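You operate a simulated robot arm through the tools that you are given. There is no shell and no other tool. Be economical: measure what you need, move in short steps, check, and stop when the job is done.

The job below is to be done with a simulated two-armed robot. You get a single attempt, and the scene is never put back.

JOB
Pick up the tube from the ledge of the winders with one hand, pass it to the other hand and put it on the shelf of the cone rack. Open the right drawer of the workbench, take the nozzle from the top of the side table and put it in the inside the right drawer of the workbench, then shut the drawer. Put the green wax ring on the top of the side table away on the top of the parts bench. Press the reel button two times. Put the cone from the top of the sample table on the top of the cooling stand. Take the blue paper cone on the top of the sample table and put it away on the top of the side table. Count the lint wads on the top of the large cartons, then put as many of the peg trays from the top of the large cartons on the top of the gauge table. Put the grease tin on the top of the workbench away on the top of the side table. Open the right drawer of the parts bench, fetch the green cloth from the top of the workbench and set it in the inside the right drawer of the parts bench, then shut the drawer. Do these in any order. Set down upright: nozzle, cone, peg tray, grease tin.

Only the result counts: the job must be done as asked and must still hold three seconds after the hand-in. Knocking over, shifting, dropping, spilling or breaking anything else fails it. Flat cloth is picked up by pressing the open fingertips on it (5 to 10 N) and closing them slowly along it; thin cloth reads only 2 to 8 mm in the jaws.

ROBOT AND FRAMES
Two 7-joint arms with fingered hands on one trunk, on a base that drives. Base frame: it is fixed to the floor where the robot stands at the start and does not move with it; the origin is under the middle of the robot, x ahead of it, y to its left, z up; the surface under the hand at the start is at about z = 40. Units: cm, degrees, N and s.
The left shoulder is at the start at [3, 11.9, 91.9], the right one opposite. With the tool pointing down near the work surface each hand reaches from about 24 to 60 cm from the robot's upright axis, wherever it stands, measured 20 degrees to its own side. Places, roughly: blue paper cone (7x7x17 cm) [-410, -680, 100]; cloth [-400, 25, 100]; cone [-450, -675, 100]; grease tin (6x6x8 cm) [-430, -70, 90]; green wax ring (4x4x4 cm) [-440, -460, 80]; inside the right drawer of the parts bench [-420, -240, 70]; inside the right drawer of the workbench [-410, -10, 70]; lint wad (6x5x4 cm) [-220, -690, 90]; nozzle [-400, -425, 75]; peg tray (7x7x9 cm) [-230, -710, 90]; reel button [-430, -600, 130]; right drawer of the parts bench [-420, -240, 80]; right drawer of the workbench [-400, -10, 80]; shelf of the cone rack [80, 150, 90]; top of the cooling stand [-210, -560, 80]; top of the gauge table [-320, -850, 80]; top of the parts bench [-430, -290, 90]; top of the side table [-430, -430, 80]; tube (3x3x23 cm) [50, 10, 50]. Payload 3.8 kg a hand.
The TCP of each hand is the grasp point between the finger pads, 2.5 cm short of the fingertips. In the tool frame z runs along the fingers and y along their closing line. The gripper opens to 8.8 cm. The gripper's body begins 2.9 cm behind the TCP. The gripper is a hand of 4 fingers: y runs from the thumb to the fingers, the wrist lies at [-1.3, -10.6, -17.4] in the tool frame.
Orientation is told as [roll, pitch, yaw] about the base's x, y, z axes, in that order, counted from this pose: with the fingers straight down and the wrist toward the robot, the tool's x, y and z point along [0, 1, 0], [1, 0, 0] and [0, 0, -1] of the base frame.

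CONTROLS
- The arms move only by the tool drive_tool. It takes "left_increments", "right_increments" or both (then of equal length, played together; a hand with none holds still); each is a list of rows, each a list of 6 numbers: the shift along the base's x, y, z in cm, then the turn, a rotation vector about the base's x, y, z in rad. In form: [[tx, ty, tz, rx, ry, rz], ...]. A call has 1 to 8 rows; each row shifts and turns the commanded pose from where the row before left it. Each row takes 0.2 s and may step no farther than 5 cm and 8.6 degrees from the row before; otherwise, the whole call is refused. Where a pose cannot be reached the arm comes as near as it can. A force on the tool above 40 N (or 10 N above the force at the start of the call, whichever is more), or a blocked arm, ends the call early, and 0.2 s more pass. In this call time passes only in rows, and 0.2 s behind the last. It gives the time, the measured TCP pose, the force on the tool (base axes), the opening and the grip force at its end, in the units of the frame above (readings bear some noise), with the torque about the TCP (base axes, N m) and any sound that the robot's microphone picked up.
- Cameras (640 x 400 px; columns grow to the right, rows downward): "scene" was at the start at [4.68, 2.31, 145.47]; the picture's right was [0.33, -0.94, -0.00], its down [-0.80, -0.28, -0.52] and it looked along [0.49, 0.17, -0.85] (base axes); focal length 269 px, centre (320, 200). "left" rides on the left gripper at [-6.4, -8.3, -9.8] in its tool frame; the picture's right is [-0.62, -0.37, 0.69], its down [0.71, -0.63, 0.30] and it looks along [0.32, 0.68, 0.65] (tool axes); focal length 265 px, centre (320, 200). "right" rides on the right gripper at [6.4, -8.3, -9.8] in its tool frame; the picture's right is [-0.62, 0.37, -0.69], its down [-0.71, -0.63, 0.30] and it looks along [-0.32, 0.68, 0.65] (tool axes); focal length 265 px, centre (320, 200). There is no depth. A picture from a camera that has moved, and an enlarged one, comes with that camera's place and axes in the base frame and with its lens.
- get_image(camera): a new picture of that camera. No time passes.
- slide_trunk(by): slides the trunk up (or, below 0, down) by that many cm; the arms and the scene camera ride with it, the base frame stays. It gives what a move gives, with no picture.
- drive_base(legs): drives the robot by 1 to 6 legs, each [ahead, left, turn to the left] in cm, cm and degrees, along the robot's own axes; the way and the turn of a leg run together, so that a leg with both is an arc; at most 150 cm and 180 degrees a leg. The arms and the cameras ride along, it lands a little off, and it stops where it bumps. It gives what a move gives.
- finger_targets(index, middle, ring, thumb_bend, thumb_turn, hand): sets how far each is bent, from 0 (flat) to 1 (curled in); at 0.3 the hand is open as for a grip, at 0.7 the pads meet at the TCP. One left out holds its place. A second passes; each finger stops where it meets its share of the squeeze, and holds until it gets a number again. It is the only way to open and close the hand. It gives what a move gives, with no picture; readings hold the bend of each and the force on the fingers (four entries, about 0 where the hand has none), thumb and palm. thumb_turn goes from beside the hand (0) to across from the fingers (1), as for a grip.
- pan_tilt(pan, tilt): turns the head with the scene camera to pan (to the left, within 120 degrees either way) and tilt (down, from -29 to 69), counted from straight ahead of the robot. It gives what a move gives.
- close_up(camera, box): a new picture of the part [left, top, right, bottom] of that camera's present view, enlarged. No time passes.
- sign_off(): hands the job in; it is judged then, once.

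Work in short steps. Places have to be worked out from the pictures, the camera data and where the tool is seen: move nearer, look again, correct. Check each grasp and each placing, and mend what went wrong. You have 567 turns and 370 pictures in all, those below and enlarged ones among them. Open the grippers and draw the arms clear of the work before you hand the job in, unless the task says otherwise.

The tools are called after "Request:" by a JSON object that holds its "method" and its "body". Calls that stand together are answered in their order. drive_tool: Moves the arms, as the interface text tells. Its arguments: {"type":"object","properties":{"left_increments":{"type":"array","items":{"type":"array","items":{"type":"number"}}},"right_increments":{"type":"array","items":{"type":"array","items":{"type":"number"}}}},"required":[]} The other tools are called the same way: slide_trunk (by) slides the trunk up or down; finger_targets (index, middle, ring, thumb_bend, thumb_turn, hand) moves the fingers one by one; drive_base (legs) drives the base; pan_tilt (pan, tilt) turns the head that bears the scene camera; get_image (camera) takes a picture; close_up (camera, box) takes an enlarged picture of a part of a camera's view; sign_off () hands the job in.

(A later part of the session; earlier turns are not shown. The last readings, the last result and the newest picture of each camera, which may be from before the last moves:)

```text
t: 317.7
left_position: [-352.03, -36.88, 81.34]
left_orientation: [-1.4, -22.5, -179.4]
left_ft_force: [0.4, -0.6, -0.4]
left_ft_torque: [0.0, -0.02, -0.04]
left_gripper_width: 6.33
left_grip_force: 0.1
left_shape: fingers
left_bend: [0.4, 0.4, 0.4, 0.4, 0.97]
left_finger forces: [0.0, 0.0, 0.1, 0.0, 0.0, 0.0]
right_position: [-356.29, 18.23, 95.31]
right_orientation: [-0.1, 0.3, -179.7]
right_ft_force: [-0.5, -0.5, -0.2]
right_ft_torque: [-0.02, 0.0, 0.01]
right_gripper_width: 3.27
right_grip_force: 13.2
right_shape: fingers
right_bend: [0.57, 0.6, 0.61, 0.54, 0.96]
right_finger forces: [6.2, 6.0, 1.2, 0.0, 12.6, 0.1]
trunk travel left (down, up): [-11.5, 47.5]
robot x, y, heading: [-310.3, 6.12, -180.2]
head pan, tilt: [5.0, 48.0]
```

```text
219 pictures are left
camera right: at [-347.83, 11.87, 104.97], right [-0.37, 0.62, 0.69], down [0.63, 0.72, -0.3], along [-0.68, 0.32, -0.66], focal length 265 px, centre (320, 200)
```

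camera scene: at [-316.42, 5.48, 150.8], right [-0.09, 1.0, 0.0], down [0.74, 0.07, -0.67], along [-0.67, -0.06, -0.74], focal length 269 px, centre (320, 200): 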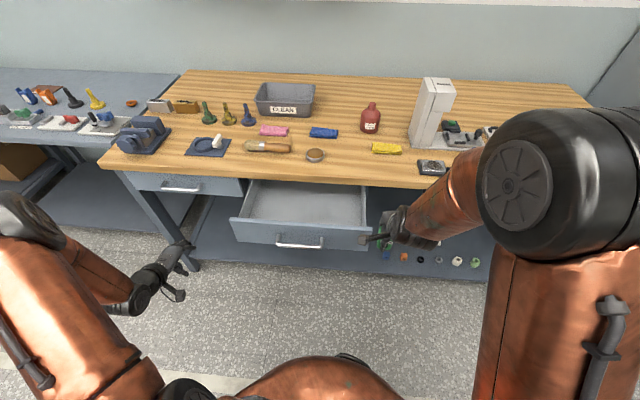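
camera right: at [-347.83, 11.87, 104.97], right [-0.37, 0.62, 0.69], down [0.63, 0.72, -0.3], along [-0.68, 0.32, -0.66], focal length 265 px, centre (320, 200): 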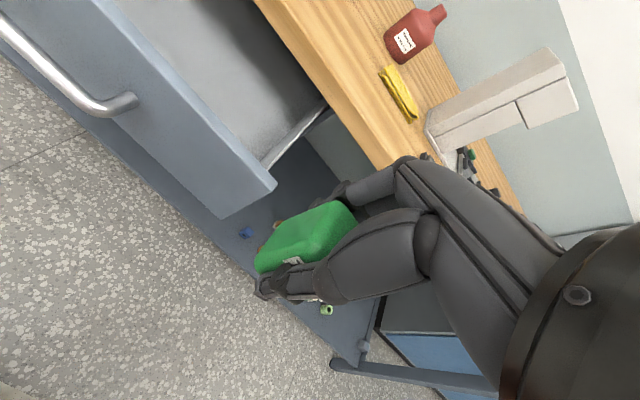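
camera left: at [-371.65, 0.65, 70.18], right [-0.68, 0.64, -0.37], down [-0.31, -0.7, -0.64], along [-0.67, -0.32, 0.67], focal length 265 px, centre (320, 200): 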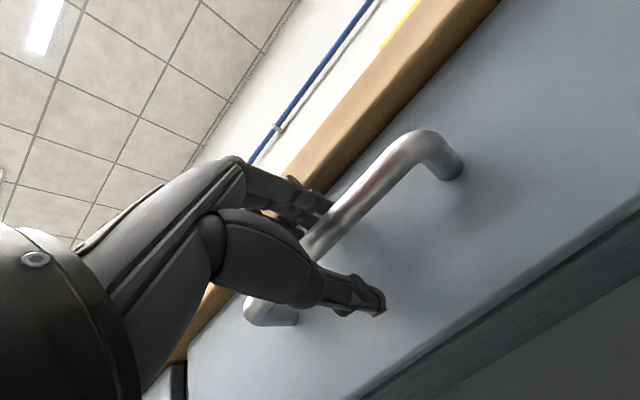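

Move the right hand over the drawer centre in smaller steps.

Request:
{"method": "drive_tool", "body": {"right_increments": [[-2, -3, 3, 0, 0, 0], [-3, -3.5, 0, 0, 0, 0], [-3, -3.5, 0, 0, 0, 0], [-3, -3.5, 0, 0, 0, 0], [-2.5, -3.5, 0, 0, 0, 0], [-2, -2, 0, 0, 0, 0]]}}

Request:
{"method": "get_image", "body": {"camera": "right"}}

Request:
{"method": "get_image", "body": {"camera": "scene"}}

```text
t: 319.1
left_position: [-351.99, -36.65, 81.32]
left_orientation: [-1.4, -22.6, -179.4]
left_ft_force: [-0.3, 0.8, 0.5]
left_ft_torque: [0.04, -0.03, 0.01]
left_gripper_width: 6.32
left_grip_force: 0.1
left_shape: fingers
left_bend: [0.4, 0.4, 0.4, 0.4, 0.97]
left_finger forces: [0.1, 0.0, 0.1, 0.0, 0.0, 0.1]
right_position: [-371.73, -0.87, 98.15]
right_orientation: [-0.2, 0.3, -179.8]
right_ft_force: [-0.7, -0.5, 0.2]
right_ft_torque: [-0.02, 0.03, 0.01]
right_gripper_width: 3.23
right_grip_force: 13.0
right_shape: fingers
right_bend: [0.57, 0.6, 0.61, 0.54, 0.96]
right_finger forces: [6.1, 5.7, 1.1, 0.0, 12.3, 0.0]
trunk travel left (down, up): [-11.5, 47.5]
robot x, y, heading: [-310.39, 6.47, -179.7]
head pan, tilt: [5.0, 48.0]
```

```text
218 pictures are left
camera right: at [-363.3, -7.2, 107.98], right [-0.37, 0.62, 0.69], down [0.63, 0.72, -0.3], along [-0.68, 0.32, -0.66], focal length 265 px, centre (320, 200)
```

right: 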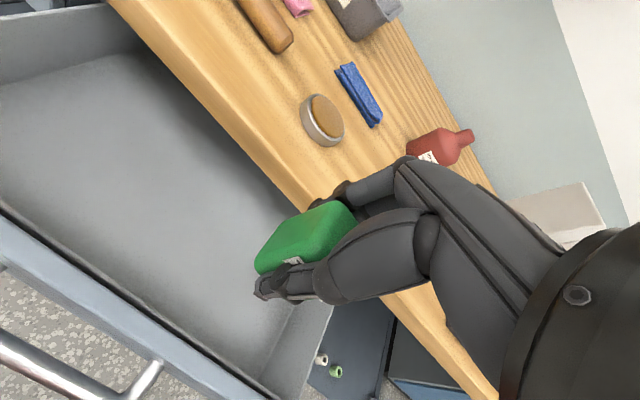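

```text
217 pictures are left
camera scene: at [-316.26, 5.46, 150.81], right [-0.09, 1.0, 0.0], down [0.74, 0.07, -0.67], along [-0.67, -0.06, -0.74], focal length 269 px, centre (320, 200)
```

scene: 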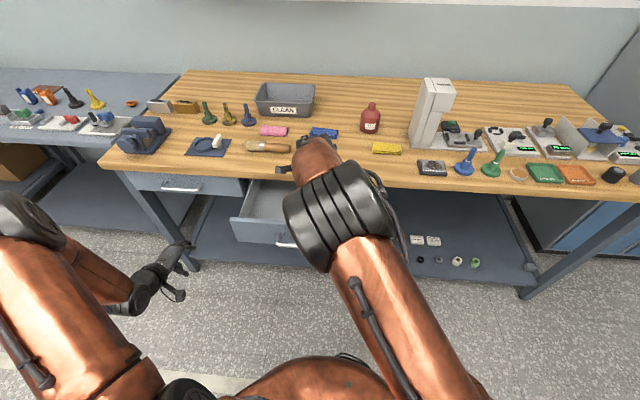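

Over the drawer interior. Lower in.

Request:
{"method": "drive_tool", "body": {"right_increments": [[0.5, -1, -4, 0, 0, 0], [0, -1, -4, 0, 0, 0], [0, 0, -4, 0, 0, 0], [0, 0, -4, 0, 0, 0], [0, 0, -3, 0, 0, 0]]}}

Request:
{"method": "get_image", "body": {"camera": "right"}}

Request:
{"method": "drive_tool", "body": {"right_increments": [[0, 0, -0.8, 0, 0, 0], [0, 0, -0.5, 0, 0, 0]]}}

```text
t: 320.3
left_position: [-351.98, -36.68, 81.23]
left_orientation: [-1.4, -22.6, -179.3]
left_ft_force: [0.4, 0.5, 0.5]
left_ft_torque: [0.01, 0.01, 0.02]
left_gripper_width: 6.3
left_grip_force: 0.1
left_shape: fingers
left_bend: [0.4, 0.4, 0.4, 0.4, 0.97]
left_finger forces: [0.1, 0.0, 0.0, 0.1, 0.1, 0.0]
right_position: [-371.03, -2.83, 79.19]
right_orientation: [0.0, 0.3, -179.8]
right_ft_force: [-0.4, 0.0, -1.0]
right_ft_torque: [-0.02, -0.01, 0.03]
right_gripper_width: 3.21
right_grip_force: 13.0
right_shape: fingers
right_bend: [0.57, 0.6, 0.61, 0.54, 0.96]
right_finger forces: [6.3, 5.8, 1.3, 0.1, 12.4, 0.1]
trunk travel left (down, up): [-11.5, 47.5]
robot x, y, heading: [-310.43, 6.36, -179.8]
head pan, tilt: [5.0, 48.0]
```

```text
216 pictures are left
camera right: at [-362.66, -9.09, 88.97], right [-0.37, 0.62, 0.69], down [0.63, 0.72, -0.3], along [-0.68, 0.32, -0.66], focal length 265 px, centre (320, 200)
```

right: 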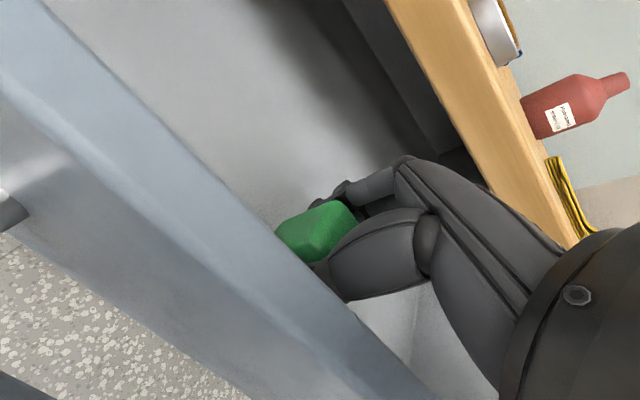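

```text
t: 320.9
left_position: [-352.07, -36.65, 81.35]
left_orientation: [-1.4, -22.5, -179.4]
left_ft_force: [-0.2, 0.1, 0.2]
left_ft_torque: [0.03, 0.01, 0.01]
left_gripper_width: 6.31
left_grip_force: 0.0
left_shape: fingers
left_bend: [0.4, 0.4, 0.4, 0.4, 0.97]
left_finger forces: [0.0, 0.0, 0.0, 0.0, 0.0, 0.1]
right_position: [-371.03, -2.79, 77.99]
right_orientation: [-0.2, 0.2, -179.7]
right_ft_force: [0.5, -0.4, -1.7]
right_ft_torque: [-0.01, -0.02, -0.01]
right_gripper_width: 3.24
right_grip_force: 12.5
right_shape: fingers
right_bend: [0.57, 0.6, 0.61, 0.54, 0.96]
right_finger forces: [6.3, 5.8, 1.3, 0.0, 12.3, 0.1]
trunk travel left (down, up): [-11.5, 47.5]
robot x, y, heading: [-310.44, 6.29, -179.6]
head pan, tilt: [5.0, 48.0]
```

Shift 1.5 cm inward for thumb room and continue to the floor.

Request:
{"method": "drive_tool", "body": {"right_increments": [[-1.5, 0, -0.5, 0, 0, 0], [0, 0, -0.5, 0, 0, 0], [0, 0, -0.5, 0, 0, 0]]}}

Request:
{"method": "drive_tool", "body": {"right_increments": [[0, 0, -0.5, 0, 0, 0], [0, 0, -0.4, 0, 0, 0]]}}

```text
t: 321.7
left_position: [-351.75, -36.67, 81.53]
left_orientation: [-1.4, -22.6, -179.4]
left_ft_force: [0.3, -0.8, 0.2]
left_ft_torque: [0.02, 0.0, -0.01]
left_gripper_width: 6.33
left_grip_force: 0.0
left_shape: fingers
left_bend: [0.4, 0.4, 0.4, 0.4, 0.97]
left_finger forces: [0.1, 0.0, 0.0, 0.0, 0.0, 0.1]
right_position: [-372.66, -2.68, 76.95]
right_orientation: [0.1, -0.4, -179.7]
right_ft_force: [-0.9, 2.5, 22.4]
right_ft_torque: [0.09, 0.2, 0.02]
right_gripper_width: 3.26
right_grip_force: 16.6
right_shape: fingers
right_bend: [0.58, 0.61, 0.62, 0.55, 0.96]
right_finger forces: [7.4, 7.9, 2.3, 0.1, 15.1, 0.1]
trunk travel left (down, up): [-11.5, 47.5]
robot x, y, heading: [-310.55, 6.43, -179.5]
head pan, tilt: [5.0, 48.0]
```

```text
t: 322.2
left_position: [-352.09, -36.59, 81.4]
left_orientation: [-1.4, -22.5, -179.4]
left_ft_force: [-0.7, 0.2, 1.0]
left_ft_torque: [-0.01, -0.05, 0.04]
left_gripper_width: 6.32
left_grip_force: 0.1
left_shape: fingers
left_bend: [0.4, 0.4, 0.4, 0.4, 0.97]
left_finger forces: [0.1, 0.0, 0.1, 0.1, 0.0, 0.0]
right_position: [-373.14, -2.85, 76.9]
right_orientation: [0.2, -0.7, -179.6]
right_ft_force: [1.2, 3.4, 14.0]
right_ft_torque: [0.05, -0.13, 0.04]
right_gripper_width: 3.3
right_grip_force: 15.2
right_shape: fingers
right_bend: [0.58, 0.61, 0.62, 0.55, 0.96]
right_finger forces: [6.9, 6.3, 2.2, 0.0, 15.3, 0.0]
trunk travel left (down, up): [-11.5, 47.5]
robot x, y, heading: [-310.38, 5.99, -179.6]
head pan, tilt: [5.0, 48.0]
stopped in row 2 (right hand): the force on the tool passed its limit at 44 N (the readings are from after the stop); the commanded pose is now the measured one
```

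Floor contact. Ease up slightly, open modestly, and check.

Request:
{"method": "drive_tool", "body": {"right_increments": [[0.3, 0, 0.3, 0, 0, 0]]}}

Request:
{"method": "finger_targets", "body": {"hand": "right", "index": 0.42, "middle": 0.42, "ring": 0.42, "thumb_bend": 0.42}}

Request:
{"method": "drive_tool", "body": {"right_increments": [[0, 0, 2, 0, 0, 0], [0, 0, 4, 0, 0, 0], [0, 0, 4, 0, 0, 0], [0, 0, 4, 0, 0, 0], [0, 0, 4, 0, 0, 0], [0, 0, 3, 0, 0, 0]]}}

Request:
{"method": "get_image", "body": {"camera": "right"}}

```text
t: 322.6
left_position: [-351.99, -36.77, 81.42]
left_orientation: [-1.4, -22.5, -179.4]
left_ft_force: [0.4, 0.2, -0.3]
left_ft_torque: [0.0, 0.04, -0.01]
left_gripper_width: 6.32
left_grip_force: 0.0
left_shape: fingers
left_bend: [0.4, 0.4, 0.4, 0.4, 0.97]
left_finger forces: [0.0, 0.0, 0.0, 0.0, 0.1, 0.1]
right_position: [-372.52, -2.92, 76.9]
right_orientation: [0.1, -0.4, -179.8]
right_ft_force: [0.0, 2.4, 7.4]
right_ft_torque: [0.06, 0.15, -0.04]
right_gripper_width: 3.31
right_grip_force: 15.1
right_shape: fingers
right_bend: [0.58, 0.61, 0.61, 0.55, 0.96]
right_finger forces: [6.9, 6.5, 2.2, 0.0, 14.4, 0.0]
trunk travel left (down, up): [-11.5, 47.5]
robot x, y, heading: [-310.49, 6.15, -179.8]
head pan, tilt: [5.0, 48.0]
```

```text
t: 323.6
left_position: [-351.97, -36.7, 81.37]
left_orientation: [-1.5, -22.5, -179.5]
left_ft_force: [-0.8, -0.4, -0.5]
left_ft_torque: [0.05, -0.02, -0.01]
left_gripper_width: 6.32
left_grip_force: 0.0
left_shape: fingers
left_bend: [0.4, 0.4, 0.4, 0.4, 0.97]
left_finger forces: [0.0, 0.0, 0.0, 0.1, 0.1, 0.0]
right_position: [-372.53, -2.95, 76.86]
right_orientation: [0.1, -0.4, -179.7]
right_ft_force: [-0.2, -1.0, 0.7]
right_ft_torque: [-0.01, -0.01, 0.03]
right_gripper_width: 5.85
right_grip_force: 0.1
right_shape: fingers
right_bend: [0.42, 0.42, 0.42, 0.42, 0.97]
right_finger forces: [0.0, 0.0, 0.0, 0.0, 0.1, 0.1]
trunk travel left (down, up): [-11.5, 47.5]
robot x, y, heading: [-310.31, 6.41, -179.8]
head pan, tilt: [5.0, 48.0]
```

```text
t: 325.0
left_position: [-351.98, -36.68, 81.39]
left_orientation: [-1.4, -22.6, -179.4]
left_ft_force: [-0.4, 0.8, -0.7]
left_ft_torque: [-0.03, 0.01, 0.02]
left_gripper_width: 6.32
left_grip_force: 0.1
left_shape: fingers
left_bend: [0.4, 0.4, 0.4, 0.4, 0.97]
left_finger forces: [0.0, 0.0, 0.0, 0.0, 0.0, 0.1]
right_position: [-372.55, -2.92, 97.95]
right_orientation: [0.1, -0.4, -179.7]
right_ft_force: [0.1, -0.5, -0.6]
right_ft_torque: [0.01, 0.01, 0.0]
right_gripper_width: 5.89
right_grip_force: 0.0
right_shape: fingers
right_bend: [0.42, 0.42, 0.42, 0.42, 0.97]
right_finger forces: [0.0, 0.0, 0.0, 0.0, 0.1, 0.0]
trunk travel left (down, up): [-11.5, 47.5]
robot x, y, heading: [-310.38, 6.21, -179.8]
head pan, tilt: [5.0, 48.0]
```

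```text
215 pictures are left
camera right: at [-364.09, -9.21, 107.73], right [-0.37, 0.62, 0.69], down [0.62, 0.72, -0.31], along [-0.69, 0.32, -0.65], focal length 265 px, centre (320, 200)
```

right: 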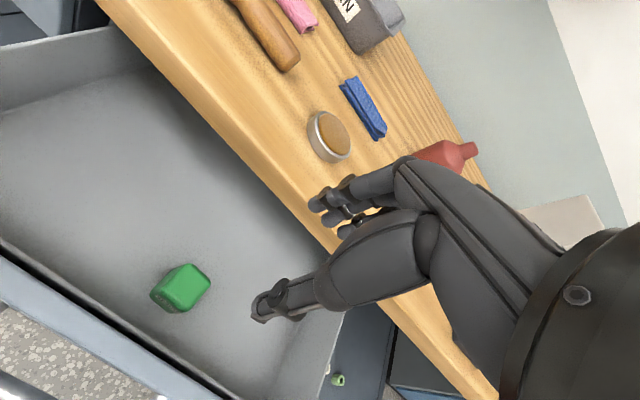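

Nozzle stands upright in the drawer. Now retract the right hand, back off, form a fist with the left hand and push the drawer shut gently.

Request:
{"method": "drive_tool", "body": {"right_increments": [[4, 3, 0, 0, 0, 0], [4, 3, 0, 0, 0, 0], [3, 4, 0, 0, 0, 0], [3, 4, 0, 0, 0, 0], [0, 4, 0, 0, 0, 0], [0, 4, 0, 0, 0, 0]]}}

Request:
{"method": "drive_base", "body": {"legs": [[-14, 0, 0]]}}

Request:
{"method": "drive_tool", "body": {"left_increments": [[-1, 3.9, -0.3, 0, 0.147, 0], [-1, 3.9, -0.3, 0, 0.147, 0], [-1, 3.9, -0.3, 0, 0.147, 0], [-1, 3.9, -0.3, 0, 0.147, 0], [-1, 3.9, -0.3, 0, 0.147, 0], [-1, 3.9, -0.3, 0, 0.147, 0], [-1, 3.9, -0.3, 0, 0.147, 0], [-2, 3.5, -0.3, 0, 0.147, 0]]}}

Request:
{"method": "finger_targets", "body": {"hand": "left", "index": 0.95, "middle": 0.95, "ring": 0.95, "thumb_bend": 0.8}}

Request:
{"method": "get_image", "body": {"camera": "scene"}}

```text
t: 326.4
left_position: [-351.92, -36.75, 81.52]
left_orientation: [-1.4, -22.6, -179.4]
left_ft_force: [0.0, -0.3, -0.2]
left_ft_torque: [0.0, 0.02, 0.01]
left_gripper_width: 6.33
left_grip_force: 0.1
left_shape: fingers
left_bend: [0.4, 0.4, 0.4, 0.4, 0.97]
left_finger forces: [0.0, 0.0, 0.0, 0.0, 0.0, 0.0]
right_position: [-358.58, 19.07, 97.82]
right_orientation: [0.2, -0.5, -179.7]
right_ft_force: [0.2, 0.3, 0.0]
right_ft_torque: [-0.01, -0.02, 0.01]
right_gripper_width: 5.87
right_grip_force: 0.1
right_shape: fingers
right_bend: [0.42, 0.42, 0.42, 0.42, 0.97]
right_finger forces: [0.0, 0.0, 0.1, 0.1, 0.0, 0.1]
trunk travel left (down, up): [-11.5, 47.5]
robot x, y, heading: [-310.51, 5.99, -179.6]
head pan, tilt: [5.0, 48.0]
```

```text
t: 327.7
left_position: [-337.71, -36.69, 81.49]
left_orientation: [-1.3, -22.6, -179.5]
left_ft_force: [-0.1, 0.7, -0.5]
left_ft_torque: [0.0, -0.04, -0.01]
left_gripper_width: 6.32
left_grip_force: 0.0
left_shape: fingers
left_bend: [0.4, 0.4, 0.4, 0.4, 0.97]
left_finger forces: [0.0, 0.1, 0.1, 0.0, 0.1, 0.0]
right_position: [-344.39, 19.1, 97.91]
right_orientation: [0.1, -0.5, -179.7]
right_ft_force: [1.0, 0.0, 0.2]
right_ft_torque: [0.0, 0.01, 0.03]
right_gripper_width: 5.88
right_grip_force: 0.0
right_shape: fingers
right_bend: [0.42, 0.42, 0.42, 0.42, 0.97]
right_finger forces: [0.0, 0.0, 0.0, 0.1, 0.0, 0.1]
trunk travel left (down, up): [-11.5, 47.5]
robot x, y, heading: [-296.48, 6.45, -179.9]
head pan, tilt: [5.0, 48.0]
```

```text
t: 329.5
left_position: [-346.98, -5.65, 79.04]
left_orientation: [-95.2, -89.4, -86.0]
left_ft_force: [-0.1, 0.6, 0.2]
left_ft_torque: [-0.04, -0.01, 0.0]
left_gripper_width: 6.31
left_grip_force: 0.1
left_shape: fingers
left_bend: [0.4, 0.4, 0.4, 0.4, 0.97]
left_finger forces: [0.1, 0.0, 0.0, 0.1, 0.0, 0.0]
right_position: [-344.53, 19.06, 97.98]
right_orientation: [0.2, -0.5, -179.7]
right_ft_force: [-0.2, 0.5, -0.6]
right_ft_torque: [0.01, 0.0, 0.02]
right_gripper_width: 5.88
right_grip_force: 0.1
right_shape: fingers
right_bend: [0.42, 0.42, 0.42, 0.42, 0.97]
right_finger forces: [0.1, 0.0, 0.0, 0.1, 0.0, 0.0]
trunk travel left (down, up): [-11.5, 47.5]
robot x, y, heading: [-296.45, 6.08, -179.8]
head pan, tilt: [5.0, 48.0]
```

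```text
t: 330.5
left_position: [-346.92, -5.83, 79.05]
left_orientation: [-82.0, -89.5, -99.3]
left_ft_force: [0.4, -1.2, 0.3]
left_ft_torque: [-0.03, 0.03, 0.0]
left_gripper_width: 0.0
left_grip_force: 0.1
left_shape: fingers
left_bend: [0.76, 0.95, 0.95, 0.73, 0.97]
left_finger forces: [0.0, 0.0, 0.0, 0.0, 0.0, 0.0]
right_position: [-344.51, 19.08, 97.86]
right_orientation: [0.0, -0.4, -179.7]
right_ft_force: [0.4, -0.3, 0.7]
right_ft_torque: [0.01, -0.02, 0.01]
right_gripper_width: 5.89
right_grip_force: 0.2
right_shape: fingers
right_bend: [0.42, 0.42, 0.42, 0.42, 0.97]
right_finger forces: [0.0, 0.1, 0.0, 0.0, 0.0, 0.0]
trunk travel left (down, up): [-11.5, 47.5]
robot x, y, heading: [-296.79, 6.26, -180.2]
head pan, tilt: [5.0, 48.0]
```

```text
214 pictures are left
camera scene: at [-302.15, 5.54, 150.81], right [-0.09, 1.0, 0.0], down [0.74, 0.07, -0.67], along [-0.67, -0.06, -0.74], focal length 269 px, centre (320, 200)
```

scene: 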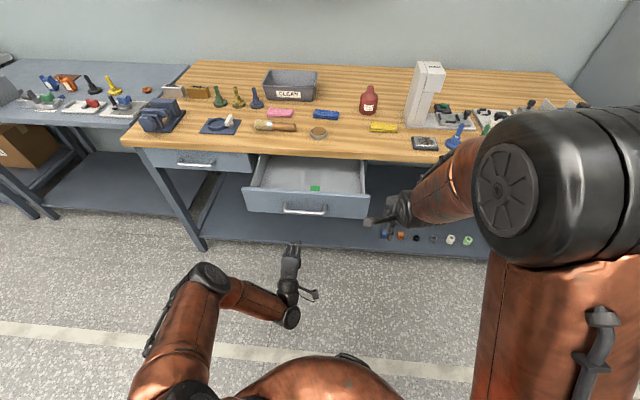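

Approach to near contact, then push in short 4 cm legs.

Request:
{"method": "drive_base", "body": {"legs": [[13, 0, 0], [4, 0, 0], [4, 0, 0], [4, 0, 0], [4, 0, 0], [4, 0, 0]]}}

Request:
{"method": "drive_tool", "body": {"left_increments": [[-0.5, 0, 0, 0, 0, 0], [-0.5, 0, 0, 0, 0, 0], [-0.5, 0, 0, 0, 0, 0], [-0.5, 0, 0, 0, 0, 0], [-0.5, 0, 0, 0, 0, 0], [-0.5, 0, 0, 0, 0, 0]]}}

Request:
{"method": "close_up", "body": {"camera": "scene", "box": [180, 150, 420, 300]}}

```text
t: 334.2
left_position: [-379.96, -5.86, 79.05]
left_orientation: [-88.8, -89.4, -92.4]
left_ft_force: [7.5, 0.1, 6.3]
left_ft_torque: [0.05, 0.09, -0.05]
left_gripper_width: 0.0
left_grip_force: 0.1
left_shape: fingers
left_bend: [0.84, 0.95, 0.95, 0.8, 0.97]
left_finger forces: [0.1, 0.0, 0.0, 0.0, 0.0, 0.0]
right_position: [-377.61, 19.04, 97.87]
right_orientation: [0.2, -0.3, -179.7]
right_ft_force: [-0.4, 0.8, 0.3]
right_ft_torque: [-0.02, 0.07, 0.03]
right_gripper_width: 5.88
right_grip_force: 0.0
right_shape: fingers
right_bend: [0.42, 0.42, 0.42, 0.42, 0.97]
right_finger forces: [0.1, 0.0, 0.0, 0.0, 0.0, 0.1]
trunk travel left (down, up): [-11.5, 47.5]
robot x, y, heading: [-329.21, 6.05, -179.9]
head pan, tilt: [5.0, 48.0]
```

```text
t: 335.0
left_position: [-380.81, -5.86, 79.13]
left_orientation: [-103.6, -89.1, -77.9]
left_ft_force: [22.8, -2.2, 13.0]
left_ft_torque: [0.08, -0.03, -0.15]
left_gripper_width: 0.01
left_grip_force: 12.0
left_shape: fingers
left_bend: [0.86, 0.95, 0.95, 0.83, 0.98]
left_finger forces: [0.0, 0.0, 0.0, 0.0, 24.1, 0.1]
right_position: [-377.37, 18.97, 97.97]
right_orientation: [0.1, -0.5, -179.6]
right_ft_force: [-0.4, -0.2, -0.1]
right_ft_torque: [-0.01, -0.04, 0.0]
right_gripper_width: 5.86
right_grip_force: 0.1
right_shape: fingers
right_bend: [0.42, 0.42, 0.42, 0.42, 0.97]
right_finger forces: [0.0, 0.0, 0.0, 0.0, 0.0, 0.1]
trunk travel left (down, up): [-11.5, 47.5]
robot x, y, heading: [-329.45, 5.97, -179.6]
head pan, tilt: [5.0, 48.0]
stopped in row 4 (left hand): the force on the tool passed its limit at 46 N (the readings are from after the stop); the commanded pose is now the measured one
```

```text
2.67 times, centred on (300, 225) of scene
camera zoom: at [-334.83, 5.43, 150.83], right [-0.09, 1.0, 0.0], down [0.74, 0.07, -0.67], along [-0.67, -0.06, -0.74], focal length 718 px, centre (373, 133)
```

zoom: 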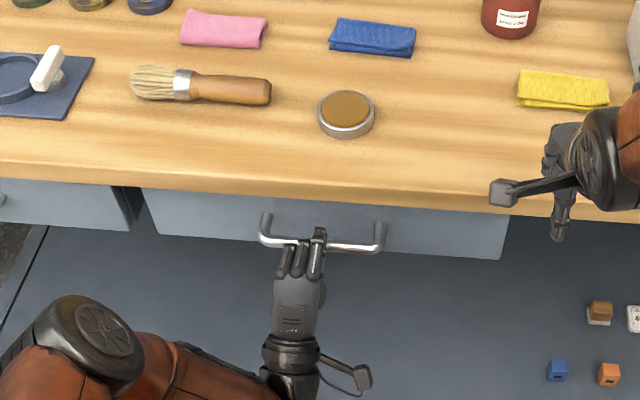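

Back away and check that the drawer front is flush with its neighbour.

Request:
{"method": "drive_base", "body": {"legs": [[-24, 0, 0]]}}

Request:
{"method": "close_up", "body": {"camera": "scene", "box": [140, 120, 400, 282]}}

```text
t: 336.8
left_position: [-357.03, -5.71, 78.93]
left_orientation: [-83.6, -89.3, -97.8]
left_ft_force: [-0.1, 0.4, 0.0]
left_ft_torque: [-0.01, -0.03, -0.02]
left_gripper_width: 2.31
left_grip_force: 0.0
left_shape: fingers
left_bend: [0.95, 0.95, 0.95, 0.79, 0.97]
left_finger forces: [0.0, 0.1, 0.0, 0.0, 0.0, 0.1]
right_position: [-353.48, 19.03, 97.98]
right_orientation: [0.1, -0.4, -179.7]
right_ft_force: [-0.5, 0.2, 0.9]
right_ft_torque: [-0.04, 0.0, -0.01]
right_gripper_width: 5.86
right_grip_force: 0.0
right_shape: fingers
right_bend: [0.42, 0.42, 0.42, 0.42, 0.97]
right_finger forces: [0.0, 0.1, 0.1, 0.0, 0.1, 0.1]
trunk travel left (down, up): [-11.5, 47.5]
robot x, y, heading: [-305.92, 6.48, -179.5]
head pan, tilt: [5.0, 48.0]
```

```text
2.46 times, centred on (270, 201) of scene
camera zoom: at [-311.02, 5.52, 150.82], right [-0.09, 1.0, 0.0], down [0.74, 0.07, -0.67], along [-0.67, -0.06, -0.74], focal length 663 px, centre (443, 198)
```

zoom: 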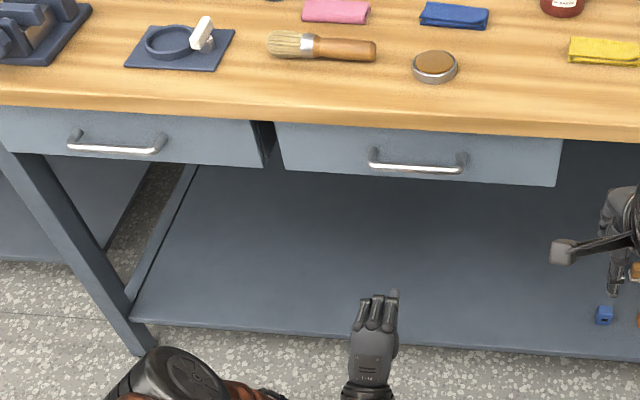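

Looks almost flush; give one more firm push to be sure.

Request:
{"method": "drive_base", "body": {"legs": [[20, 0, 0], [3, 0, 0]]}}

Request:
{"method": "drive_tool", "body": {"left_increments": [[-1, 0, 0, 0, 0, 0], [-1, 0, 0, 0, 0, 0], [-1, 0, 0, 0, 0, 0], [-1, 0, 0, 0, 0, 0]]}}

Request:
{"method": "drive_tool", "body": {"left_increments": [[-1, 0, 0, 0, 0, 0], [-1, 0, 0, 0, 0, 0]]}}

Request:
{"method": "drive_base", "body": {"legs": [[-24, 0, 0]]}}

Request:
{"method": "close_up", "body": {"camera": "scene", "box": [140, 120, 400, 282]}}

```text
t: 338.8
left_position: [-380.09, -5.68, 79.01]
left_orientation: [-84.4, -89.3, -97.3]
left_ft_force: [9.1, 0.8, 5.2]
left_ft_torque: [0.03, 0.05, -0.07]
left_gripper_width: 2.27
left_grip_force: 5.4
left_shape: fingers
left_bend: [0.96, 0.95, 0.95, 0.83, 0.97]
left_finger forces: [0.0, 0.0, 0.0, 0.0, 10.6, 0.0]
right_position: [-376.58, 19.0, 97.88]
right_orientation: [0.2, -0.4, -179.8]
right_ft_force: [-0.5, -0.2, 0.9]
right_ft_torque: [-0.01, 0.0, 0.01]
right_gripper_width: 5.89
right_grip_force: 0.0
right_shape: fingers
right_bend: [0.42, 0.42, 0.42, 0.42, 0.97]
right_finger forces: [0.0, 0.0, 0.0, 0.0, 0.0, 0.1]
trunk travel left (down, up): [-11.5, 47.5]
robot x, y, heading: [-328.38, 6.4, -179.8]
head pan, tilt: [5.0, 48.0]
```

```text
t: 339.3
left_position: [-380.61, -5.58, 79.0]
left_orientation: [-114.4, -88.7, -67.5]
left_ft_force: [24.5, -2.1, 16.5]
left_ft_torque: [0.12, 0.04, -0.13]
left_gripper_width: 2.25
left_grip_force: 13.6
left_shape: fingers
left_bend: [0.97, 0.95, 0.95, 0.84, 0.98]
left_finger forces: [0.0, 0.0, 0.1, 0.0, 27.5, 0.0]
right_position: [-376.4, 18.87, 97.98]
right_orientation: [0.1, -0.5, -179.6]
right_ft_force: [-0.2, 0.1, -0.1]
right_ft_torque: [0.02, 0.0, -0.04]
right_gripper_width: 5.88
right_grip_force: 0.1
right_shape: fingers
right_bend: [0.42, 0.42, 0.42, 0.42, 0.97]
right_finger forces: [0.1, 0.0, 0.1, 0.0, 0.0, 0.1]
trunk travel left (down, up): [-11.5, 47.5]
robot x, y, heading: [-328.73, 6.05, -179.9]
head pan, tilt: [5.0, 48.0]
stopped in row 2 (left hand): the force on the tool passed its limit at 50 N (the readings are from after the stop); the commanded pose is now the measured one
```

```text
t: 339.6
left_position: [-380.63, -5.56, 79.02]
left_orientation: [-118.3, -88.4, -63.8]
left_ft_force: [24.7, -2.9, 17.5]
left_ft_torque: [0.12, 0.06, -0.16]
left_gripper_width: 2.26
left_grip_force: 13.5
left_shape: fingers
left_bend: [0.97, 0.95, 0.95, 0.84, 0.98]
left_finger forces: [0.0, 0.1, 0.0, 0.0, 27.0, 0.1]
right_position: [-376.27, 18.92, 98.0]
right_orientation: [0.1, -0.4, -179.6]
right_ft_force: [-0.7, -0.5, -0.7]
right_ft_torque: [0.01, -0.03, 0.03]
right_gripper_width: 5.89
right_grip_force: 0.0
right_shape: fingers
right_bend: [0.42, 0.42, 0.42, 0.42, 0.97]
right_finger forces: [0.0, 0.0, 0.0, 0.0, 0.1, 0.1]
trunk travel left (down, up): [-11.5, 47.5]
robot x, y, heading: [-328.49, 6.2, -179.5]
head pan, tilt: [5.0, 48.0]
stopped in row 1 (left hand): the force on the tool passed its limit at 47 N (the readings are from after the stop); the commanded pose is now the measured one
```

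```text
t: 341.4
left_position: [-356.86, -5.36, 78.68]
left_orientation: [-103.4, -88.8, -78.6]
left_ft_force: [0.8, 0.4, -0.4]
left_ft_torque: [0.0, -0.02, 0.01]
left_gripper_width: 2.43
left_grip_force: 0.0
left_shape: fingers
left_bend: [0.95, 0.95, 0.95, 0.79, 0.97]
left_finger forces: [0.1, 0.1, 0.1, 0.1, 0.0, 0.0]
right_position: [-352.31, 19.02, 97.85]
right_orientation: [0.1, -0.5, -179.8]
right_ft_force: [-0.1, 0.1, 0.7]
right_ft_torque: [0.01, 0.04, 0.0]
right_gripper_width: 5.86
right_grip_force: 0.0
right_shape: fingers
right_bend: [0.42, 0.42, 0.42, 0.42, 0.97]
right_finger forces: [0.0, 0.0, 0.0, 0.0, 0.0, 0.0]
trunk travel left (down, up): [-11.5, 47.5]
robot x, y, heading: [-304.48, 6.18, -180.0]
head pan, tilt: [5.0, 48.0]
```

```text
2.46 times, centred on (270, 201) of scene
camera zoom: at [-309.87, 5.53, 150.82], right [-0.09, 1.0, 0.0], down [0.74, 0.07, -0.67], along [-0.67, -0.06, -0.74], focal length 663 px, centre (443, 198)
```

zoom: 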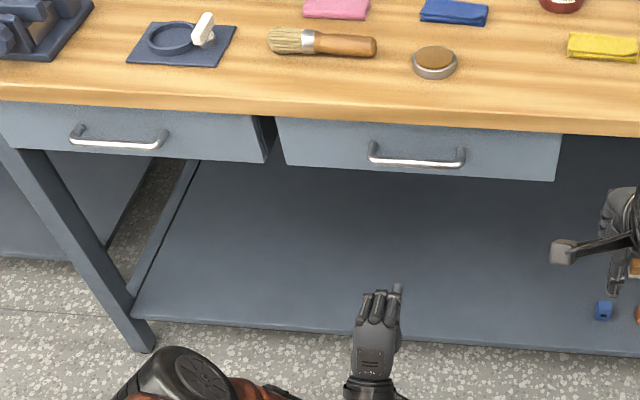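

Firmly shut. Restore the left hand, raise the trunk, and travel down the aisle toward the sample table.

Request:
{"method": "drive_tool", "body": {"left_increments": [[1, 0, 1, 0, -0.147, 0], [1, -1, 2, 0, -0.147, 0], [1, -1, 2, 0, -0.147, 0], [1, -1, 2, 0, -0.147, 0], [1, -1, 2, 0, -0.147, 0], [1, -1, 2, 0, -0.147, 0], [0, 0, 2, 0, -0.147, 0], [0, 0, 2, 0, -0.147, 0]]}}

Request:
{"method": "drive_tool", "body": {"left_increments": [[0, 0, 2, 0, -0.147, 0], [0, 0, 2, 0, -0.147, 0], [0, 0, 2, 0, -0.08, 0]]}}

Request:
{"method": "finger_targets", "body": {"hand": "left", "index": 0.2, "middle": 0.2, "ring": 0.2, "thumb_bend": 0.2}}

Request:
{"method": "slide_trunk", "body": {"by": 22}}

Request:
{"method": "drive_base", "body": {"legs": [[-12, 140, 0], [0, 145, 0], [0, 145, 0], [0, 100, 0]]}}

Request:
{"method": "pan_tilt", "body": {"pan": 50, "tilt": 28}}

Request:
{"method": "get_image", "body": {"camera": "scene"}}

```text
t: 343.2
left_position: [-350.9, -10.33, 93.91]
left_orientation: [-2.6, -22.7, -178.6]
left_ft_force: [-0.2, 0.4, -0.5]
left_ft_torque: [-0.02, -0.01, 0.0]
left_gripper_width: 2.44
left_grip_force: 0.2
left_shape: fingers
left_bend: [0.95, 0.95, 0.95, 0.79, 0.97]
left_finger forces: [0.1, 0.0, 0.1, 0.0, 0.0, 0.0]
right_position: [-352.38, 19.03, 97.89]
right_orientation: [0.1, -0.4, -179.8]
right_ft_force: [-0.8, -0.1, -0.3]
right_ft_torque: [-0.03, 0.04, 0.02]
right_gripper_width: 5.87
right_grip_force: 0.2
right_shape: fingers
right_bend: [0.42, 0.42, 0.42, 0.42, 0.97]
right_finger forces: [0.0, 0.1, 0.1, 0.0, 0.1, 0.0]
trunk travel left (down, up): [-11.5, 47.5]
robot x, y, heading: [-304.23, 6.11, -179.8]
head pan, tilt: [5.0, 48.0]
```

```text
t: 344.0
left_position: [-350.86, -10.3, 99.81]
left_orientation: [-2.1, -1.5, -179.0]
left_ft_force: [0.2, -0.3, -0.8]
left_ft_torque: [0.0, -0.01, 0.02]
left_gripper_width: 2.47
left_grip_force: 0.0
left_shape: fingers
left_bend: [0.95, 0.95, 0.95, 0.79, 0.97]
left_finger forces: [0.1, 0.0, 0.1, 0.1, 0.0, 0.0]
right_position: [-352.47, 19.22, 97.92]
right_orientation: [0.2, -0.4, -179.8]
right_ft_force: [-0.3, 0.1, -0.1]
right_ft_torque: [-0.01, -0.04, -0.01]
right_gripper_width: 5.9
right_grip_force: 0.0
right_shape: fingers
right_bend: [0.42, 0.42, 0.42, 0.42, 0.97]
right_finger forces: [0.1, 0.1, 0.0, 0.0, 0.0, 0.1]
trunk travel left (down, up): [-11.5, 47.5]
robot x, y, heading: [-304.27, 6.25, -180.1]
head pan, tilt: [5.0, 48.0]
```

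```text
t: 345.0
left_position: [-350.87, -10.42, 99.74]
left_orientation: [-2.2, -1.4, -178.8]
left_ft_force: [0.4, -0.2, 0.0]
left_ft_torque: [-0.03, 0.0, 0.03]
left_gripper_width: 10.31
left_grip_force: 0.1
left_shape: fingers
left_bend: [0.2, 0.2, 0.2, 0.2, 0.97]
left_finger forces: [0.1, 0.1, 0.0, 0.0, 0.0, 0.0]
right_position: [-352.35, 19.18, 97.84]
right_orientation: [0.0, -0.3, -179.7]
right_ft_force: [0.4, -0.4, 0.2]
right_ft_torque: [-0.01, -0.02, 0.01]
right_gripper_width: 5.87
right_grip_force: 0.0
right_shape: fingers
right_bend: [0.42, 0.42, 0.42, 0.42, 0.97]
right_finger forces: [0.0, 0.0, 0.0, 0.0, 0.0, 0.0]
trunk travel left (down, up): [-11.5, 47.5]
robot x, y, heading: [-304.41, 6.44, -179.7]
head pan, tilt: [5.0, 48.0]
```

```text
t: 347.3
left_position: [-350.8, -10.47, 121.67]
left_orientation: [-2.0, -1.3, -178.8]
left_ft_force: [0.2, -0.8, 0.8]
left_ft_torque: [0.05, -0.01, -0.03]
left_gripper_width: 10.33
left_grip_force: 0.1
left_shape: fingers
left_bend: [0.2, 0.2, 0.2, 0.2, 0.97]
left_finger forces: [0.0, 0.0, 0.0, 0.0, 0.0, 0.0]
right_position: [-352.4, 19.11, 119.92]
right_orientation: [0.0, -0.3, -179.7]
right_ft_force: [0.9, 0.2, -0.4]
right_ft_torque: [-0.02, -0.01, 0.0]
right_gripper_width: 5.88
right_grip_force: 0.1
right_shape: fingers
right_bend: [0.42, 0.42, 0.42, 0.42, 0.97]
right_finger forces: [0.0, 0.0, 0.1, 0.0, 0.1, 0.0]
trunk travel left (down, up): [-33.5, 25.5]
robot x, y, heading: [-304.68, 5.8, -180.2]
head pan, tilt: [5.0, 48.0]
```

```text
t: 372.7
left_position: [-346.56, -539.67, 121.6]
left_orientation: [-2.1, -1.4, -179.7]
left_ft_force: [-0.5, 0.6, 0.0]
left_ft_torque: [0.0, 0.0, 0.01]
left_gripper_width: 10.31
left_grip_force: 0.0
left_shape: fingers
left_bend: [0.2, 0.2, 0.2, 0.2, 0.97]
left_finger forces: [0.0, 0.0, 0.0, 0.0, 0.0, 0.0]
right_position: [-347.65, -510.16, 119.99]
right_orientation: [0.1, -0.3, 179.4]
right_ft_force: [0.1, 0.0, 0.4]
right_ft_torque: [0.02, 0.01, -0.01]
right_gripper_width: 5.87
right_grip_force: 0.1
right_shape: fingers
right_bend: [0.42, 0.42, 0.42, 0.42, 0.97]
right_finger forces: [0.1, 0.1, 0.0, 0.1, 0.0, 0.0]
trunk travel left (down, up): [-33.5, 25.5]
robot x, y, heading: [-299.95, -523.81, 179.4]
head pan, tilt: [5.0, 48.0]
```

```text
t: 373.8
left_position: [-346.48, -539.66, 121.73]
left_orientation: [-2.0, -1.5, -179.6]
left_ft_force: [0.1, 0.3, 0.0]
left_ft_torque: [0.0, -0.04, 0.01]
left_gripper_width: 10.31
left_grip_force: 0.0
left_shape: fingers
left_bend: [0.2, 0.2, 0.2, 0.2, 0.97]
left_finger forces: [0.0, 0.0, 0.0, 0.0, 0.0, 0.0]
right_position: [-347.66, -510.08, 119.93]
right_orientation: [0.2, -0.3, 179.5]
right_ft_force: [-0.4, -0.1, 0.1]
right_ft_torque: [0.0, -0.01, 0.01]
right_gripper_width: 5.87
right_grip_force: 0.0
right_shape: fingers
right_bend: [0.42, 0.42, 0.42, 0.42, 0.97]
right_finger forces: [0.1, 0.0, 0.0, 0.0, 0.0, 0.0]
trunk travel left (down, up): [-33.5, 25.5]
robot x, y, heading: [-299.39, -523.8, 179.3]
head pan, tilt: [50.0, 28.0]
```

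```text
210 pictures are left
camera scene: at [-303.57, -530.63, 175.8], right [-0.76, 0.65, 0.0], down [0.31, 0.36, -0.88], along [-0.58, -0.67, -0.47], focal length 269 px, centre (320, 200)
```

scene: 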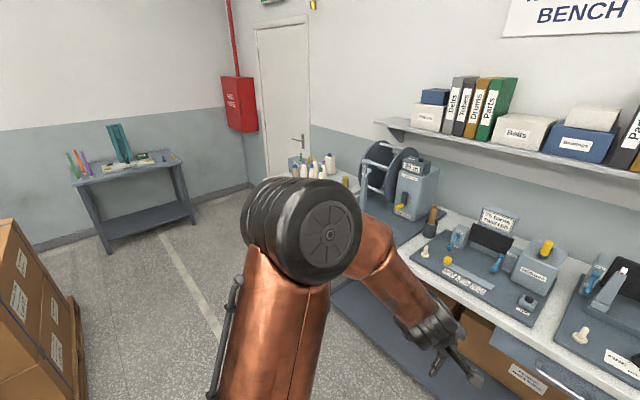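

Continue left to about y −600 and look at the reel.

Request:
{"method": "drive_base", "body": {"legs": [[0, 80, 0.6]]}}

Request:
{"method": "pan_tilt", "body": {"pan": 10, "tilt": 32}}

Request:
{"method": "get_image", "body": {"camera": "scene"}}

```text
t: 378.1
left_position: [-347.06, -619.85, 121.7]
left_orientation: [-2.1, -1.4, -179.1]
left_ft_force: [0.3, -0.6, 0.5]
left_ft_torque: [0.03, 0.0, -0.04]
left_gripper_width: 10.32
left_grip_force: 0.1
left_shape: fingers
left_bend: [0.2, 0.2, 0.2, 0.2, 0.97]
left_finger forces: [0.0, 0.1, 0.1, 0.1, 0.1, 0.0]
right_position: [-348.35, -590.31, 119.84]
right_orientation: [0.2, -0.3, 179.9]
right_ft_force: [-0.1, -0.1, 0.5]
right_ft_torque: [0.04, 0.03, 0.01]
right_gripper_width: 5.89
right_grip_force: 0.2
right_shape: fingers
right_bend: [0.42, 0.42, 0.42, 0.42, 0.97]
right_finger forces: [0.1, 0.0, 0.1, 0.0, 0.1, 0.0]
trunk travel left (down, up): [-33.5, 25.5]
robot x, y, heading: [-300.22, -603.31, 179.9]
head pan, tilt: [50.0, 28.0]
```

```text
t: 379.2
left_position: [-346.96, -619.85, 121.79]
left_orientation: [-2.1, -1.4, -179.1]
left_ft_force: [-0.6, -0.5, 0.2]
left_ft_torque: [-0.02, 0.03, 0.02]
left_gripper_width: 10.31
left_grip_force: 0.0
left_shape: fingers
left_bend: [0.2, 0.2, 0.2, 0.2, 0.97]
left_finger forces: [0.0, 0.0, 0.1, 0.0, 0.0, 0.0]
right_position: [-348.37, -590.47, 119.84]
right_orientation: [0.0, -0.3, 180.1]
right_ft_force: [-0.3, -0.3, -0.5]
right_ft_torque: [0.04, 0.01, -0.01]
right_gripper_width: 5.86
right_grip_force: 0.1
right_shape: fingers
right_bend: [0.42, 0.42, 0.42, 0.42, 0.97]
right_finger forces: [0.0, 0.1, 0.0, 0.0, 0.0, 0.0]
trunk travel left (down, up): [-33.5, 25.5]
robot x, y, heading: [-299.98, -603.7, 180.0]
head pan, tilt: [10.0, 32.0]
```

```text
209 pictures are left
camera scene: at [-307.02, -604.98, 175.18], right [-0.17, 0.99, 0.0], down [0.52, 0.09, -0.85], along [-0.84, -0.15, -0.53], focal length 269 px, centre (320, 200)
```

scene: 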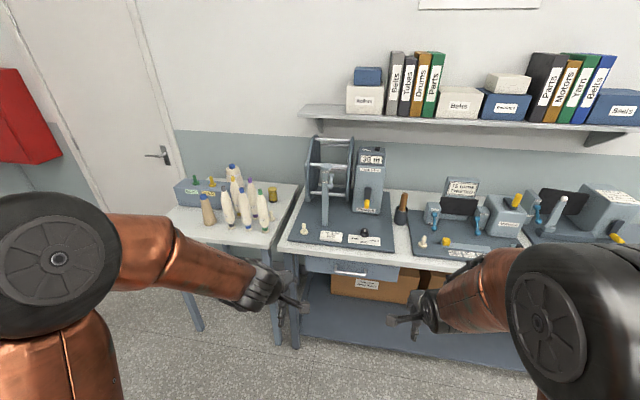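

Request:
{"method": "close_up", "body": {"camera": "scene", "box": [270, 125, 430, 265]}}

Request:
{"method": "close_up", "body": {"camera": "scene", "box": [160, 145, 304, 255]}}

```text
2.86 times, centred on (350, 195) of scene
camera zoom: at [-307.02, -604.98, 175.18], right [-0.17, 0.99, 0.0], down [0.52, 0.09, -0.85], along [-0.84, -0.15, -0.53], focal length 770 px, centre (234, 214)
```

zoom: 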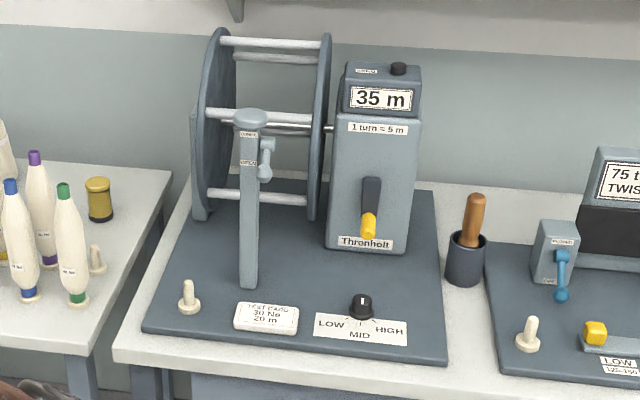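

```text
3.64 times, centred on (232, 200) of scene
camera zoom: at [-307.02, -604.98, 175.18], right [-0.17, 0.99, 0.0], down [0.52, 0.09, -0.85], along [-0.84, -0.15, -0.53], focal length 980 px, centre (640, 200)
```

zoom: 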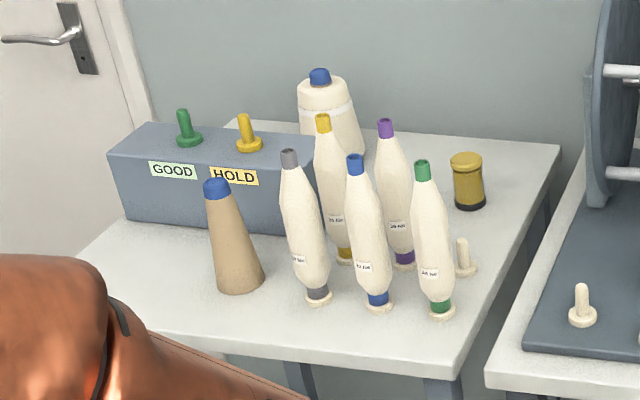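

The black button sits on top of the "35 m" counter box at ≈[−426, −600, 130]. Raise the trunk, tuck the left hand, come closer, and shape the right hand with the middle finger as a pointer.

Request:
{"method": "slide_trunk", "body": {"by": 24}}

Request:
{"method": "drive_tool", "body": {"left_increments": [[4, -3, 0, 0.035, 0.02, 0], [4, -3, 0, 0, 0, 0], [4, -3, 0, 0, 0, 0]]}}

Request:
{"method": "finger_targets", "body": {"hand": "right", "index": 1.0, "middle": 0.5, "ring": 1.0, "thumb_bend": 0.2}}

Request:
{"method": "drive_base", "body": {"legs": [[40, 4, 0]]}}

Request:
{"method": "pan_tilt", "body": {"pan": 0, "tilt": 40}}

Request:
{"method": "get_image", "body": {"camera": "scene"}}

Request:
{"method": "get_image", "body": {"camera": "right"}}

```text
t: 381.7
left_position: [-346.95, -619.81, 145.68]
left_orientation: [-2.1, -1.4, -179.1]
left_ft_force: [0.1, -0.6, 0.3]
left_ft_torque: [-0.01, 0.01, 0.01]
left_gripper_width: 10.3
left_grip_force: 0.1
left_shape: fingers
left_bend: [0.2, 0.2, 0.2, 0.2, 0.97]
left_finger forces: [0.0, 0.0, 0.1, 0.1, 0.0, 0.0]
right_position: [-348.39, -590.3, 143.79]
right_orientation: [0.1, -0.3, 180.1]
right_ft_force: [0.3, 0.1, 0.0]
right_ft_torque: [0.0, 0.03, 0.02]
right_gripper_width: 5.87
right_grip_force: 0.1
right_shape: fingers
right_bend: [0.42, 0.42, 0.42, 0.42, 0.97]
right_finger forces: [0.0, 0.0, 0.0, 0.0, 0.1, 0.0]
trunk travel left (down, up): [-57.5, 1.5]
robot x, y, heading: [-300.41, -603.44, 179.9]
head pan, tilt: [10.0, 32.0]
```

```text
t: 382.5
left_position: [-335.89, -629.44, 146.15]
left_orientation: [-4.2, -2.4, -179.0]
left_ft_force: [0.0, 0.6, 0.2]
left_ft_torque: [0.02, 0.02, 0.0]
left_gripper_width: 10.35
left_grip_force: 0.1
left_shape: fingers
left_bend: [0.2, 0.2, 0.2, 0.2, 0.97]
left_finger forces: [0.0, 0.1, 0.0, 0.1, 0.1, 0.0]
left hand out of reach, approached as far as the arm can: row 3
right_position: [-348.35, -590.3, 143.88]
right_orientation: [0.1, -0.4, 179.9]
right_ft_force: [-0.1, 0.5, 0.2]
right_ft_torque: [0.04, 0.02, 0.03]
right_gripper_width: 5.87
right_grip_force: 0.0
right_shape: fingers
right_bend: [0.42, 0.42, 0.42, 0.42, 0.97]
right_finger forces: [0.0, 0.0, 0.0, 0.0, 0.0, 0.0]
trunk travel left (down, up): [-57.5, 1.5]
robot x, y, heading: [-300.21, -603.39, 179.9]
head pan, tilt: [10.0, 32.0]
```

```text
t: 383.5
left_position: [-336.07, -629.4, 146.13]
left_orientation: [-4.1, -2.4, -179.1]
left_ft_force: [0.4, 0.8, 0.2]
left_ft_torque: [-0.03, -0.02, -0.01]
left_gripper_width: 10.34
left_grip_force: 0.1
left_shape: fingers
left_bend: [0.2, 0.2, 0.2, 0.2, 0.97]
left_finger forces: [0.0, 0.1, 0.0, 0.0, 0.0, 0.1]
right_position: [-348.24, -590.34, 143.84]
right_orientation: [0.1, -0.4, 180.1]
right_ft_force: [-0.6, -0.4, 0.3]
right_ft_torque: [0.0, 0.03, -0.01]
right_gripper_width: 5.53
right_grip_force: 0.2
right_shape: fingers
right_bend: [1.0, 0.5, 1.0, 0.2, 0.97]
right_finger forces: [0.0, 0.0, 0.0, 0.0, 0.0, 0.0]
trunk travel left (down, up): [-57.5, 1.5]
robot x, y, heading: [-300.03, -602.87, 179.8]
head pan, tilt: [10.0, 32.0]
```

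```text
t: 386.0
left_position: [-375.89, -633.43, 146.18]
left_orientation: [-4.2, -2.5, -179.0]
left_ft_force: [0.1, -0.1, -0.1]
left_ft_torque: [0.0, 0.04, 0.04]
left_gripper_width: 10.32
left_grip_force: 0.0
left_shape: fingers
left_bend: [0.2, 0.2, 0.2, 0.2, 0.97]
left_finger forces: [0.0, 0.0, 0.1, 0.0, 0.0, 0.0]
right_position: [-388.25, -594.31, 143.84]
right_orientation: [0.1, -0.3, -179.9]
right_ft_force: [0.1, -0.5, -0.8]
right_ft_torque: [0.03, 0.0, 0.03]
right_gripper_width: 5.59
right_grip_force: 0.0
right_shape: fingers
right_bend: [1.0, 0.5, 1.0, 0.2, 0.97]
right_finger forces: [0.1, 0.0, 0.0, 0.0, 0.0, 0.0]
trunk travel left (down, up): [-57.5, 1.5]
robot x, y, heading: [-340.1, -607.77, 179.7]
head pan, tilt: [10.0, 32.0]
```

```text
t: 386.7
left_position: [-376.01, -633.43, 146.12]
left_orientation: [-4.2, -2.4, -179.1]
left_ft_force: [0.2, -0.2, -0.3]
left_ft_torque: [0.02, 0.02, 0.0]
left_gripper_width: 10.33
left_grip_force: 0.0
left_shape: fingers
left_bend: [0.2, 0.2, 0.2, 0.2, 0.97]
left_finger forces: [0.1, 0.0, 0.0, 0.0, 0.0, 0.1]
right_position: [-388.35, -594.29, 143.77]
right_orientation: [0.1, -0.3, -180.1]
right_ft_force: [0.8, 0.0, -0.5]
right_ft_torque: [0.02, 0.02, 0.0]
right_gripper_width: 5.55
right_grip_force: 0.0
right_shape: fingers
right_bend: [1.0, 0.5, 1.0, 0.2, 0.97]
right_finger forces: [0.1, 0.1, 0.0, 0.0, 0.0, 0.1]
trunk travel left (down, up): [-57.5, 1.5]
robot x, y, heading: [-340.41, -607.32, 180.0]
head pan, tilt: [0.0, 40.0]
```

```text
206 pictures are left
camera scene: at [-346.72, -607.35, 197.96], right [0.0, 1.0, 0.0], down [0.64, 0.0, -0.77], along [-0.77, 0.0, -0.64], focal length 269 px, centre (320, 200)
```

scene: 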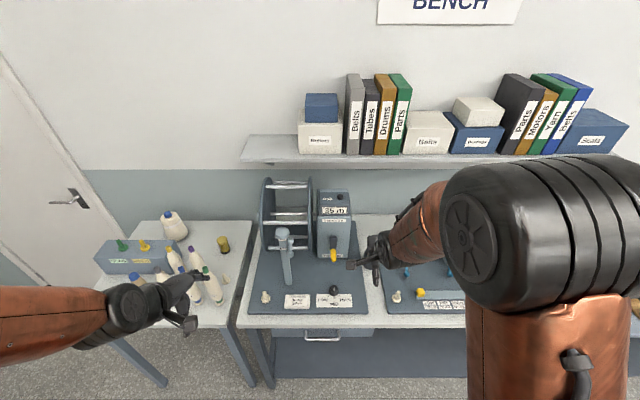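

```text
205 pictures are left
camera right: at [-379.93, -600.62, 153.57], right [-0.37, 0.62, 0.69], down [0.63, 0.71, -0.31], along [-0.69, 0.32, -0.65], focal length 265 px, centre (320, 200)
```

right: 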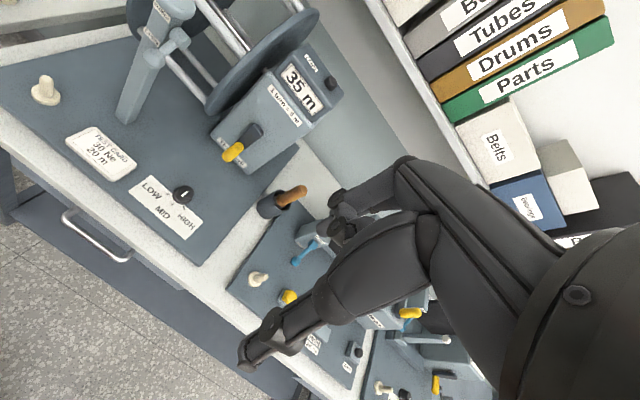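

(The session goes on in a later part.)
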